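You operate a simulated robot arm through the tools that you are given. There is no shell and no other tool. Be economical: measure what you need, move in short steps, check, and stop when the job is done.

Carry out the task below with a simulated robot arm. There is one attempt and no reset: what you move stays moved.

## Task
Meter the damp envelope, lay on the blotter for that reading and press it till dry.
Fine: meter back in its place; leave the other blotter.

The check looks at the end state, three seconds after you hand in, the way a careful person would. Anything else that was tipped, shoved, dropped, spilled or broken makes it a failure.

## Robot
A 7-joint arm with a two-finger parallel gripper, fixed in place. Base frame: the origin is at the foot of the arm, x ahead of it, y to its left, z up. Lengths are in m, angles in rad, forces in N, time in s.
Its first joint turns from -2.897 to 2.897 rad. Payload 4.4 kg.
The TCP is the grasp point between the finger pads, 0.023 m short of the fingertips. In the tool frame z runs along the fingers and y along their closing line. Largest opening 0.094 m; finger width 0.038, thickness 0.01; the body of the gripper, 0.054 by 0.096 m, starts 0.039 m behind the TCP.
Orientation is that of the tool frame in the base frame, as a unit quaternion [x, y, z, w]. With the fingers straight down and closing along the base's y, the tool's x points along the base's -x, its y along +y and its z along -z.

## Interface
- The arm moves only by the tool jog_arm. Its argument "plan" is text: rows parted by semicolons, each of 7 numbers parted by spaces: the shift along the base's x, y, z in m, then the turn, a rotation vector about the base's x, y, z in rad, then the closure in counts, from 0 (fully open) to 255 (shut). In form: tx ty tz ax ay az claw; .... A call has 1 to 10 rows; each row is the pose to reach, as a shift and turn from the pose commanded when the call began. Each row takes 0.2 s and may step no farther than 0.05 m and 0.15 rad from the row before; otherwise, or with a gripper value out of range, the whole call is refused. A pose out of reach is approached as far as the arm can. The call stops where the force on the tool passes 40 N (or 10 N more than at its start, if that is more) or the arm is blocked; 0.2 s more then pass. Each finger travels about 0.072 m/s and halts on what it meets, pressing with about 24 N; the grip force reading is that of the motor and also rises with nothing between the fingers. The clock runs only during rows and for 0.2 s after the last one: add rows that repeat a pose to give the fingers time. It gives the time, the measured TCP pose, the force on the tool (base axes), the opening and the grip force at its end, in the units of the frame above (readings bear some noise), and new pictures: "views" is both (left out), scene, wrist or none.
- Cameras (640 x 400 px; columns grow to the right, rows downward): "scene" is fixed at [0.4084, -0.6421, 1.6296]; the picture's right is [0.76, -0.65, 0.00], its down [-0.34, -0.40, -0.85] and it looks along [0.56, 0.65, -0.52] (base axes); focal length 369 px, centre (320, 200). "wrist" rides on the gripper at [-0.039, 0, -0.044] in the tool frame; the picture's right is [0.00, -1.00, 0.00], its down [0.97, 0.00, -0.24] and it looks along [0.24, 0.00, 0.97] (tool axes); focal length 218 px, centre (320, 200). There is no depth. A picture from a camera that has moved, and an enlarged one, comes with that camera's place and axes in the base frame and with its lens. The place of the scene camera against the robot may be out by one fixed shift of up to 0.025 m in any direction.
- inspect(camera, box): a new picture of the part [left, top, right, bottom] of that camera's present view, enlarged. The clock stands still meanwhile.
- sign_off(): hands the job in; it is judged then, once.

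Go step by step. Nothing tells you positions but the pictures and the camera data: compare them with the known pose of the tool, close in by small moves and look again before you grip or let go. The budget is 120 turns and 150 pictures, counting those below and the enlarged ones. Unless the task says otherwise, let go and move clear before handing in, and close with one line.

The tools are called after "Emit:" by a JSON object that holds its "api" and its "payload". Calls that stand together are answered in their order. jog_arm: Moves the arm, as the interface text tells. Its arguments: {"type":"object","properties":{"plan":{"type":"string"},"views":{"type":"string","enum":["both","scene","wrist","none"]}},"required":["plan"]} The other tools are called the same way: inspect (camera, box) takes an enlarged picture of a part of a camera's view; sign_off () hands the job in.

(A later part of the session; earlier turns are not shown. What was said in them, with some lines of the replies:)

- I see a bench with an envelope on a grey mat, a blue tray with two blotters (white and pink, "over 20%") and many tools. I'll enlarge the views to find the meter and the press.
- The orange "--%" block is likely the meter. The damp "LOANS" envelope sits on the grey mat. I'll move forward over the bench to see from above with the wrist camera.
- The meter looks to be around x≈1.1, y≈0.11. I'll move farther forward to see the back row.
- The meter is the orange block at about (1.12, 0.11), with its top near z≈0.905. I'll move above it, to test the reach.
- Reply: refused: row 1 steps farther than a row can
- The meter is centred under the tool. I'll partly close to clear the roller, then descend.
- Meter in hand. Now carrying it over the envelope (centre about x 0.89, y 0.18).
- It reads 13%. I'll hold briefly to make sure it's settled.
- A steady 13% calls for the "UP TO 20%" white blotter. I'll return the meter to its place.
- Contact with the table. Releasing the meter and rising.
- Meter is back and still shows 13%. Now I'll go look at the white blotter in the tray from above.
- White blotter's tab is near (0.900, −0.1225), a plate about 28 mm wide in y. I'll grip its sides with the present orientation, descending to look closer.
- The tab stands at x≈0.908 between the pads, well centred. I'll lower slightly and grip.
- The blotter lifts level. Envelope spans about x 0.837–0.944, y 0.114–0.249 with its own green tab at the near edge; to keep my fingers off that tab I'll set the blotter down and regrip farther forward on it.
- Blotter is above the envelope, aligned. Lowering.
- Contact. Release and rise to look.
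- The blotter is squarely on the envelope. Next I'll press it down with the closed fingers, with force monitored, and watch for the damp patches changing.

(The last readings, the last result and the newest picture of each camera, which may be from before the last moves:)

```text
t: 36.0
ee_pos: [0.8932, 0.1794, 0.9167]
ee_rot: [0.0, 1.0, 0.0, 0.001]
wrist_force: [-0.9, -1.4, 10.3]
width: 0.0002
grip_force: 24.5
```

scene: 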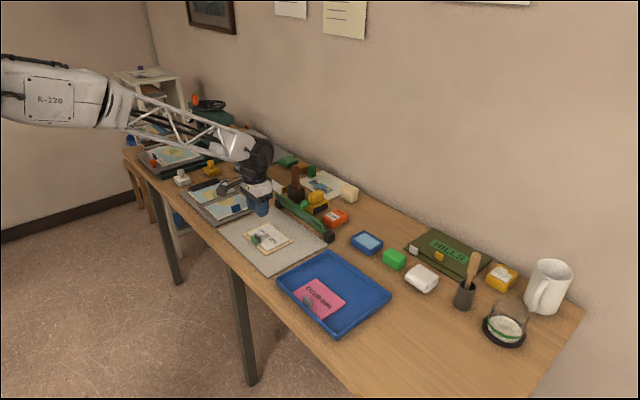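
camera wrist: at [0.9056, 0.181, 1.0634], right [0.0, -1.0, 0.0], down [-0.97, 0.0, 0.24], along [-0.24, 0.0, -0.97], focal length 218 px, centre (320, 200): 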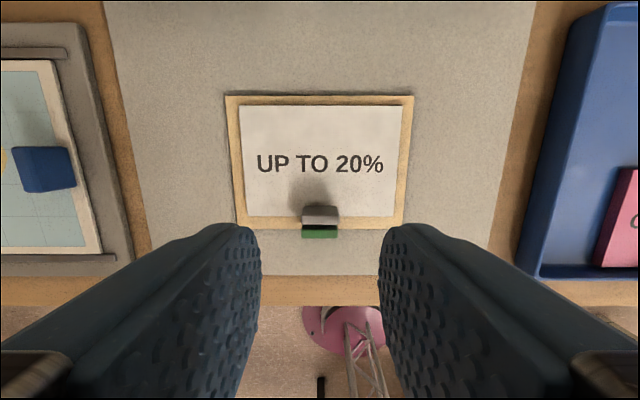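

Emit:
{"api": "jog_arm", "payload": {"plan": "0 0 -0.002 0 0 0 255; 0 0 -0.003 0 0 0 255; 0 0 -0.003 0 0 0 255; 0 0 -0.003 0 0 0 255; 0 0 -0.003 0 0 0 255; 0 0 -0.003 0 0 0 255; 0 0 -0.003 0 0 0 255; 0 0 -0.003 0 0 0 255; 0 0 -0.003 0 0 0 255; 0 0 -0.003 0 0 0 255"}}

Emit:
{"api": "inspect", "payload": {"camera": "scene", "box": [210, 190, 330, 280]}}

```text
t: 36.8
ee_pos: [0.8931, 0.18, 0.9168]
ee_rot: [0.0, 1.0, 0.001, 0.002]
wrist_force: [0.0, 0.7, 7.5]
width: 0.0
grip_force: 24.2
stopped in row 4: the force on the tool passed its limit (the readings are from after the stop); the commanded pose is now the measured one
camera wrist: at [0.9324, 0.1815, 0.96], right [0.0, -1.0, 0.0], down [-0.97, 0.0, 0.23], along [-0.23, 0.0, -0.97], focal length 218 px, centre (320, 200)
```

scene: 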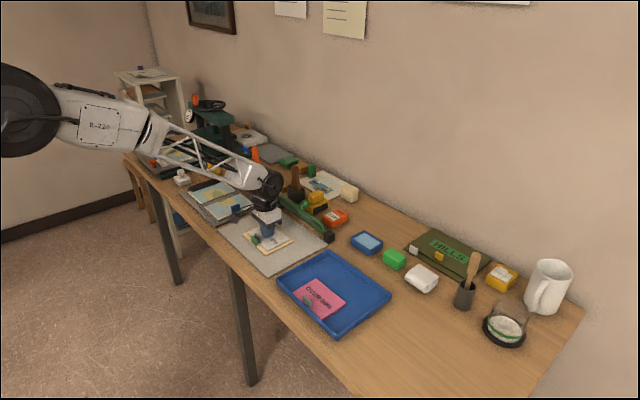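
wrist: 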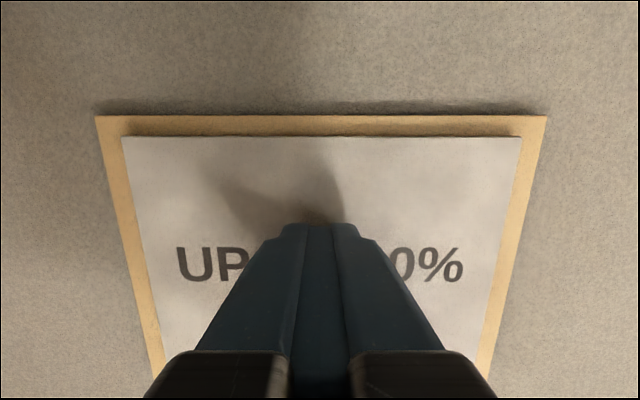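

```text
4.44 times, centred on (270, 235) of scene
camera zoom: at [0.4084, -0.6421, 1.6296], right [0.76, -0.65, 0.0], down [-0.34, -0.4, -0.85], along [0.56, 0.65, -0.52], focal length 1640 px, centre (542, 44)
```

zoom: 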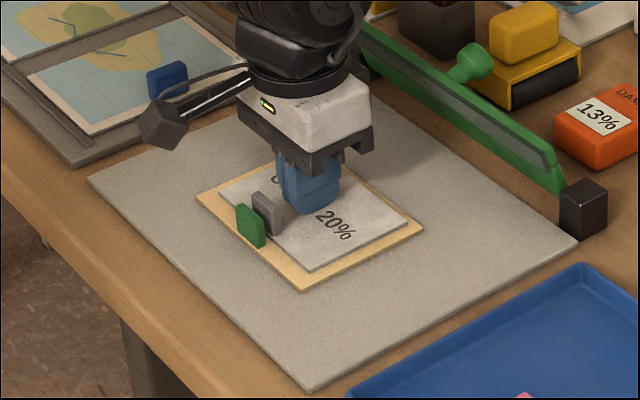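

The blotter is darkening in mottled patches, so pressing with the fingers works. I'll hold with moderate force.

Emit:
{"api": "jog_arm", "payload": {"plan": "0 0 -0.001 0 0 0 255; 0 0 -0.001 0 0 0 255; 0 0 -0.001 0 0 0 255; 0 0 -0.001 0 0 0 255; 0 0 -0.001 0 0 0 255; 0 0 -0.001 0 0 0 255; 0 0 -0.001 0 0 0 255; 0 0 -0.001 0 0 0 255", "views": "wrist"}}

```text
t: 38.6
ee_pos: [0.8939, 0.1798, 0.9174]
ee_rot: [0.0, 1.0, 0.001, 0.004]
wrist_force: [1.7, 0.9, 8.1]
width: 0.0001
grip_force: 24.6
stopped in row 8: the force on the tool passed its limit (the readings are from after the stop); the commanded pose is now the measured one
camera wrist: at [0.9326, 0.1815, 0.96], right [0.0, -1.0, 0.0], down [-0.97, 0.0, 0.23], along [-0.23, 0.0, -0.97], focal length 218 px, centre (320, 200)
```

wrist: 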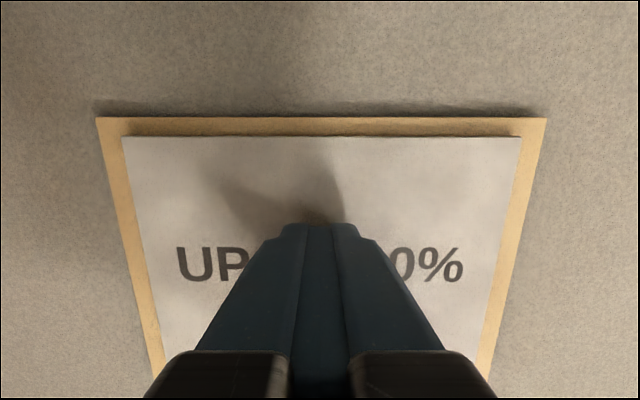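

Emit:
{"api": "jog_arm", "payload": {"plan": "0 0 -0.0004 0 0 0 255; 0 0 -0.0004 0 0 0 255; 0 0 -0.0004 0 0 0 255; 0 0 -0.0004 0 0 0 255; 0 0 -0.0004 0 0 0 255; 0 0 -0.0004 0 0 0 255; 0 0 -0.0004 0 0 0 255; 0 0 -0.0004 0 0 0 255; 0 0 -0.0004 0 0 0 255; 0 0 -0.0004 0 0 0 255", "views": "none"}}

```text
t: 40.8
ee_pos: [0.8943, 0.1809, 0.9162]
ee_rot: [0.001, 1.0, 0.001, 0.004]
wrist_force: [0.1, -0.3, 30.5]
width: 0.0001
grip_force: 23.6
```

Emit:
{"api": "jog_arm", "payload": {"plan": "0 0 0.0004 0 0 0 255; 0 0 0.0004 0 0 0 255; 0 0 0.0004 0 0 0 255; 0 0 0.0004 0 0 0 255; 0 0 0.0004 0 0 0 255; 0 0 0.0004 0 0 0 255; 0 0 0.0004 0 0 0 255; 0 0 0.0004 0 0 0 255; 0 0 0.0004 0 0 0 255; 0 0 0.0004 0 0 0 255"}}

Emit:
{"api": "inspect", "payload": {"camera": "scene", "box": [210, 190, 330, 280]}}

```text
t: 43.0
ee_pos: [0.8944, 0.1794, 0.9159]
ee_rot: [0.0, 1.0, 0.0, 0.004]
wrist_force: [-0.2, 0.4, 27.2]
width: 0.0
grip_force: 24.1
camera wrist: at [0.9322, 0.1816, 0.9593], right [0.0, -1.0, 0.0], down [-0.97, 0.0, 0.23], along [-0.23, 0.0, -0.97], focal length 218 px, centre (320, 200)
```

scene: 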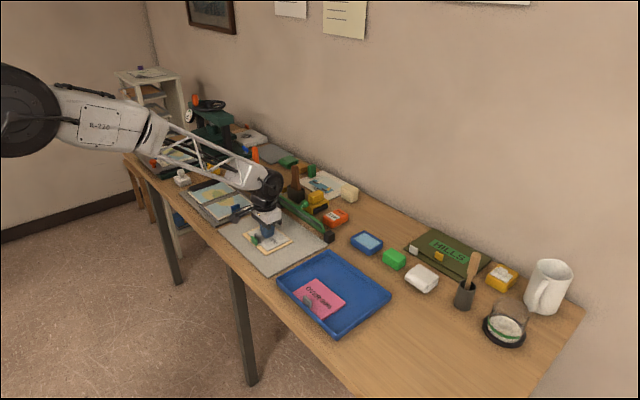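
wrist: 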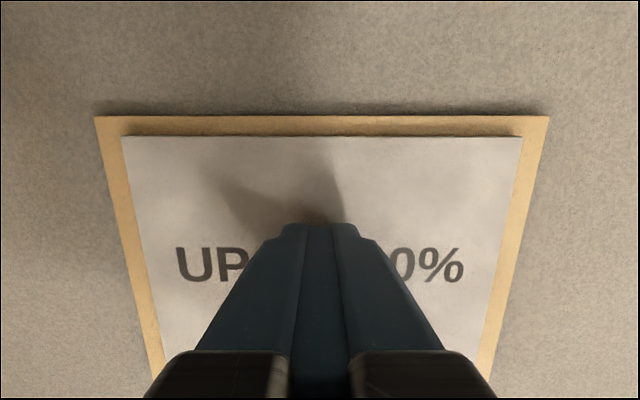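

```text
4.44 times, centred on (270, 235) of scene
camera zoom: at [0.4084, -0.6421, 1.6296], right [0.76, -0.65, 0.0], down [-0.34, -0.4, -0.85], along [0.56, 0.65, -0.52], focal length 1640 px, centre (542, 44)
```

zoom: 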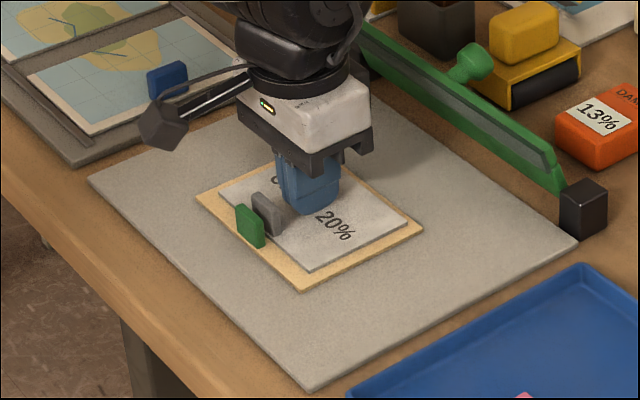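

Steady at ~27 N. Holding longer, then I'll rise to examine.

Emit:
{"api": "jog_arm", "payload": {"plan": "0 0 0 0 0 0 255; 0 0 0 0 0 0 255; 0 0 0 0 0 0 255; 0 0 0 0 0 0 255; 0 0 0 0 0 0 255; 0 0 0 0 0 0 255; 0 0 0 0 0 0 255; 0 0 0 0 0 0 255; 0 0 0 0 0 0 255; 0 0 0 0 0 0 255", "views": "none"}}

Emit:
{"api": "jog_arm", "payload": {"plan": "0 0 0 0 0 0 255; 0 0 0 0 0 0 255; 0 0 0 0 0 0 255; 0 0 0 0 0 0 255; 0 0 0 0 0 0 255; 0 0 0 0 0 0 255; 0 0 0 0 0 0 255; 0 0 0 0 0 0 255; 0 0 0 0 0 0 255; 0 0 0 0 0 0 255", "views": "none"}}

Emit:
{"api": "jog_arm", "payload": {"plan": "0 0 0.004 0 0 0 255; 0 0 0.02 0 0 0 255; -0.012 0 0.06 0 0 0 255; -0.026 0 0.1 0 0 0 255; -0.026 0 0.103 0 0 0 150; -0.026 0 0.103 0 0 0 150"}}

Emit:
{"api": "inspect", "payload": {"camera": "wrist", "box": [210, 80, 430, 245]}}

Emit:
{"api": "inspect", "payload": {"camera": "scene", "box": [210, 190, 330, 280]}}

```text
t: 45.2
ee_pos: [0.8945, 0.1807, 0.9149]
ee_rot: [0.0, 1.0, 0.001, 0.003]
wrist_force: [0.5, 0.1, 27.2]
width: 0.0
grip_force: 24.2
```

```text
t: 47.4
ee_pos: [0.8944, 0.1803, 0.9162]
ee_rot: [0.0, 1.0, 0.001, 0.003]
wrist_force: [0.2, -0.5, 26.8]
width: 0.0
grip_force: 24.6
```

```text
t: 48.8
ee_pos: [0.8685, 0.18, 1.0181]
ee_rot: [0.0, 1.0, 0.001, 0.003]
wrist_force: [-0.4, 0.2, 0.2]
width: 0.0389
grip_force: 0.2
camera wrist: at [0.9055, 0.1812, 1.0621], right [0.0, -1.0, 0.0], down [-0.97, 0.0, 0.23], along [-0.23, 0.0, -0.97], focal length 218 px, centre (320, 200)
```

scene: 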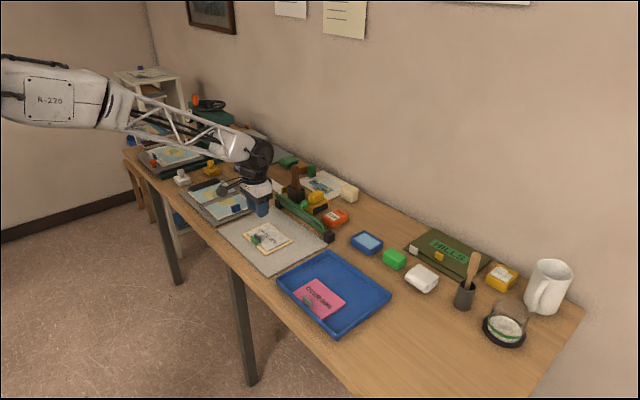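
wrist: 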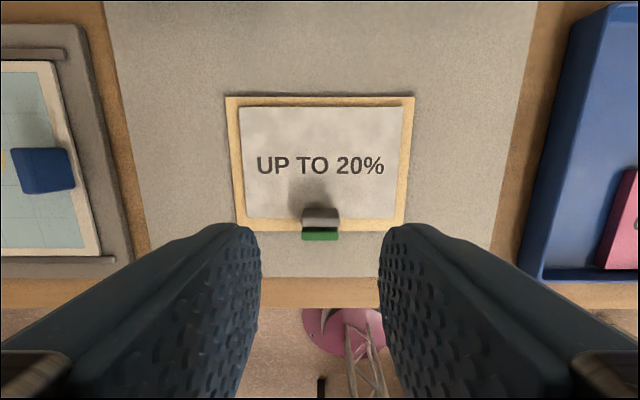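

```text
2.42 times, centred on (320, 162) of wrist
camera zoom: at [0.9055, 0.1812, 1.0621], right [0.0, -1.0, 0.0], down [-0.97, 0.0, 0.23], along [-0.23, 0.0, -0.97], focal length 529 px, centre (320, 291)
```

zoom: 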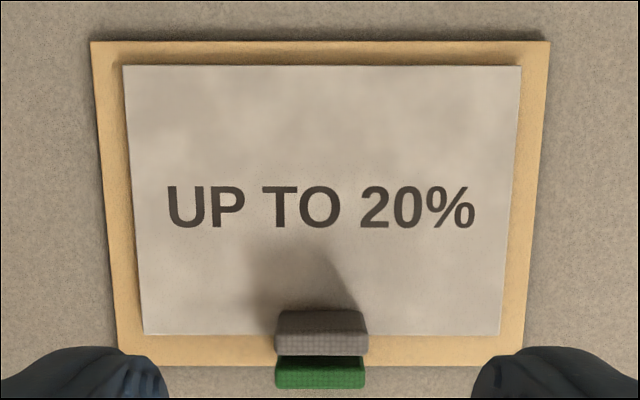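

```text
4.44 times, centred on (270, 235) of scene
camera zoom: at [0.4084, -0.6421, 1.6296], right [0.76, -0.65, 0.0], down [-0.34, -0.4, -0.85], along [0.56, 0.65, -0.52], focal length 1640 px, centre (542, 44)
```

zoom: 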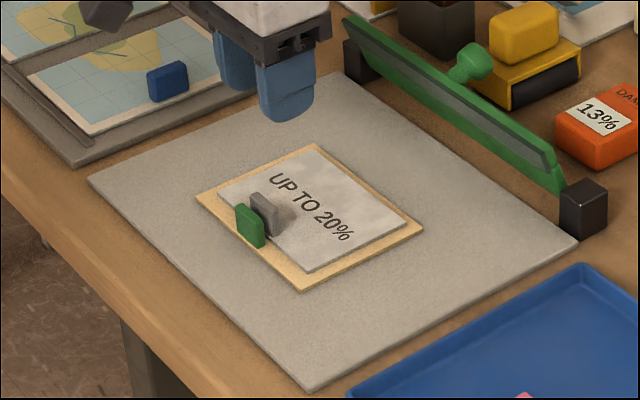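

The blotter has taken up the damp and the envelope border looks clean. I'll press once more and see whether anything still changes.

Emit:
{"api": "jog_arm", "payload": {"plan": "0.012 0 -0.04 0 0 0 255; 0.026 0 -0.08 0 0 0 255; 0.026 0 -0.098 0 0 0 255; 0.026 0 -0.102 0 0 0 255; 0.026 0 -0.103 0 0 0 255; 0.026 0 -0.103 0 0 0 255; 0.026 0 -0.103 0 0 0 255; 0.026 0 -0.103 0 0 0 255; 0.026 0 -0.103 0 0 0 255; 0.026 0 -0.103 0 0 0 255", "views": "none"}}

Emit:
{"api": "jog_arm", "payload": {"plan": "0 0 0 0 0 0 255; 0 0 0 0 0 0 255; 0 0 0 0 0 0 255; 0 0 0 0 0 0 255; 0 0 0 0 0 0 255; 0 0 0 0 0 0 255; 0 0 0 0 0 0 255; 0 0 0 0 0 0 255; 0 0 0 0 0 0 255; 0 0 0 0 0 0 255", "views": "none"}}

Emit:
{"api": "jog_arm", "payload": {"plan": "0 0 0 0 0 0 255; 0 0 0 0 0 0 255; 0 0 0 0 0 0 255; 0 0 0 0 0 0 255; 0 0 0 0 0 0 255; 0 0 0 0 0 0 255; 0 0 0 0 0 0 255; 0 0 0 0 0 0 255; 0 0 0 0 0 0 255; 0 0 0 0 0 0 255", "views": "none"}}

Emit:
{"api": "jog_arm", "payload": {"plan": "0 0 0.004 0 0 0 255; 0 0 0.02 0 0 0 255; -0.012 0 0.06 0 0 0 255; -0.026 0 0.1 0 0 0 255; -0.026 0 0.103 0 0 0 150; -0.026 0 0.103 0 0 0 150", "views": "none"}}

Emit:
{"api": "inspect", "payload": {"camera": "wrist", "box": [210, 80, 430, 245]}}

```text
t: 51.0
ee_pos: [0.8943, 0.1795, 0.9166]
ee_rot: [0.0, 1.0, 0.001, 0.004]
wrist_force: [0.5, 0.0, 24.4]
width: 0.0001
grip_force: 23.8
```

```text
t: 53.2
ee_pos: [0.8952, 0.1809, 0.9165]
ee_rot: [0.0, 1.0, 0.0, 0.004]
wrist_force: [0.1, -0.5, 32.5]
width: 0.0
grip_force: 23.8
```

```text
t: 55.4
ee_pos: [0.8944, 0.1796, 0.9155]
ee_rot: [0.0, 1.0, 0.001, 0.003]
wrist_force: [0.0, 0.1, 34.7]
width: 0.0
grip_force: 24.1
```

```text
t: 56.8
ee_pos: [0.8692, 0.181, 1.0183]
ee_rot: [0.0, 1.0, 0.001, 0.003]
wrist_force: [-0.5, -0.2, -0.2]
width: 0.0387
grip_force: 0.1
```

```text
2.42 times, centred on (320, 162) of wrist
camera zoom: at [0.9066, 0.1814, 1.0615], right [0.0, -1.0, 0.0], down [-0.97, 0.0, 0.23], along [-0.23, 0.0, -0.97], focal length 529 px, centre (320, 291)
```

zoom: 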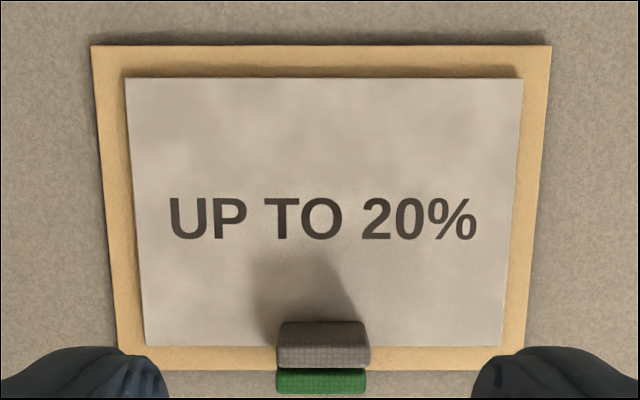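

No further change in the blotter after the second press, so it is saturated and the envelope dry. I'll back away and take a last look.

Emit:
{"api": "jog_arm", "payload": {"plan": "0 0 0.04 0 0 0 0; -0.03 0 0.07 0 0 0 0; -0.06 0 0.1 0 0 0 0; -0.1 0 0.12 0 0 0 0; -0.14 0 0.14 0 0 0 0; -0.18 0 0.15 0 0 0 0; -0.2 0 0.15 0 0 0 0; -0.2 0 0.15 0 0 0 0", "views": "scene"}}

Emit:
{"api": "inspect", "payload": {"camera": "scene", "box": [210, 180, 370, 280]}}

```text
t: 58.6
ee_pos: [0.6685, 0.1794, 1.1683]
ee_rot: [0.0, 1.0, 0.001, 0.003]
wrist_force: [-0.6, -0.8, 0.6]
width: 0.0939
grip_force: 0.1
```

scene: 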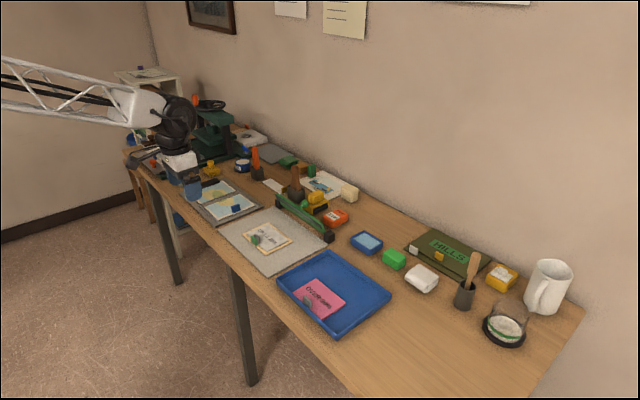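

```text
4.00 times, centred on (290, 230) of scene
camera zoom: at [0.4084, -0.6421, 1.6296], right [0.76, -0.65, 0.0], down [-0.34, -0.4, -0.85], along [0.56, 0.65, -0.52], focal length 1476 px, centre (440, 80)
```

zoom: 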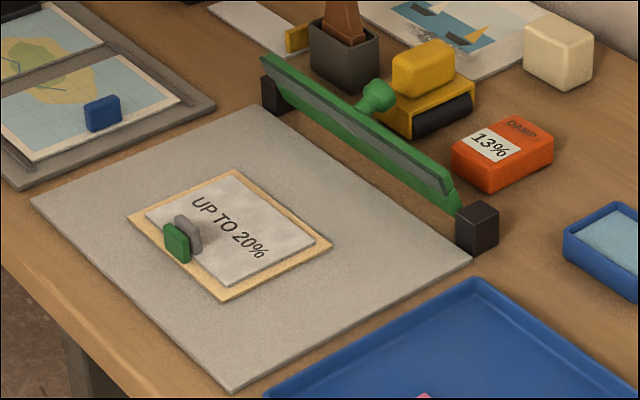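

The meter is back in its place, the pink blotter is untouched, and the white blotter lies on the envelope with the damp drawn out. Handing in.

Emit:
{"api": "sign_off", "payload": {}}

```text
The job is handed in.
```

The envelope metered 13%, so I laid on the "UP TO 20%" blotter and pressed it until it stopped changing. I took that as dry and did not meter again. The meter is back in its place and the other blotter was left alone.
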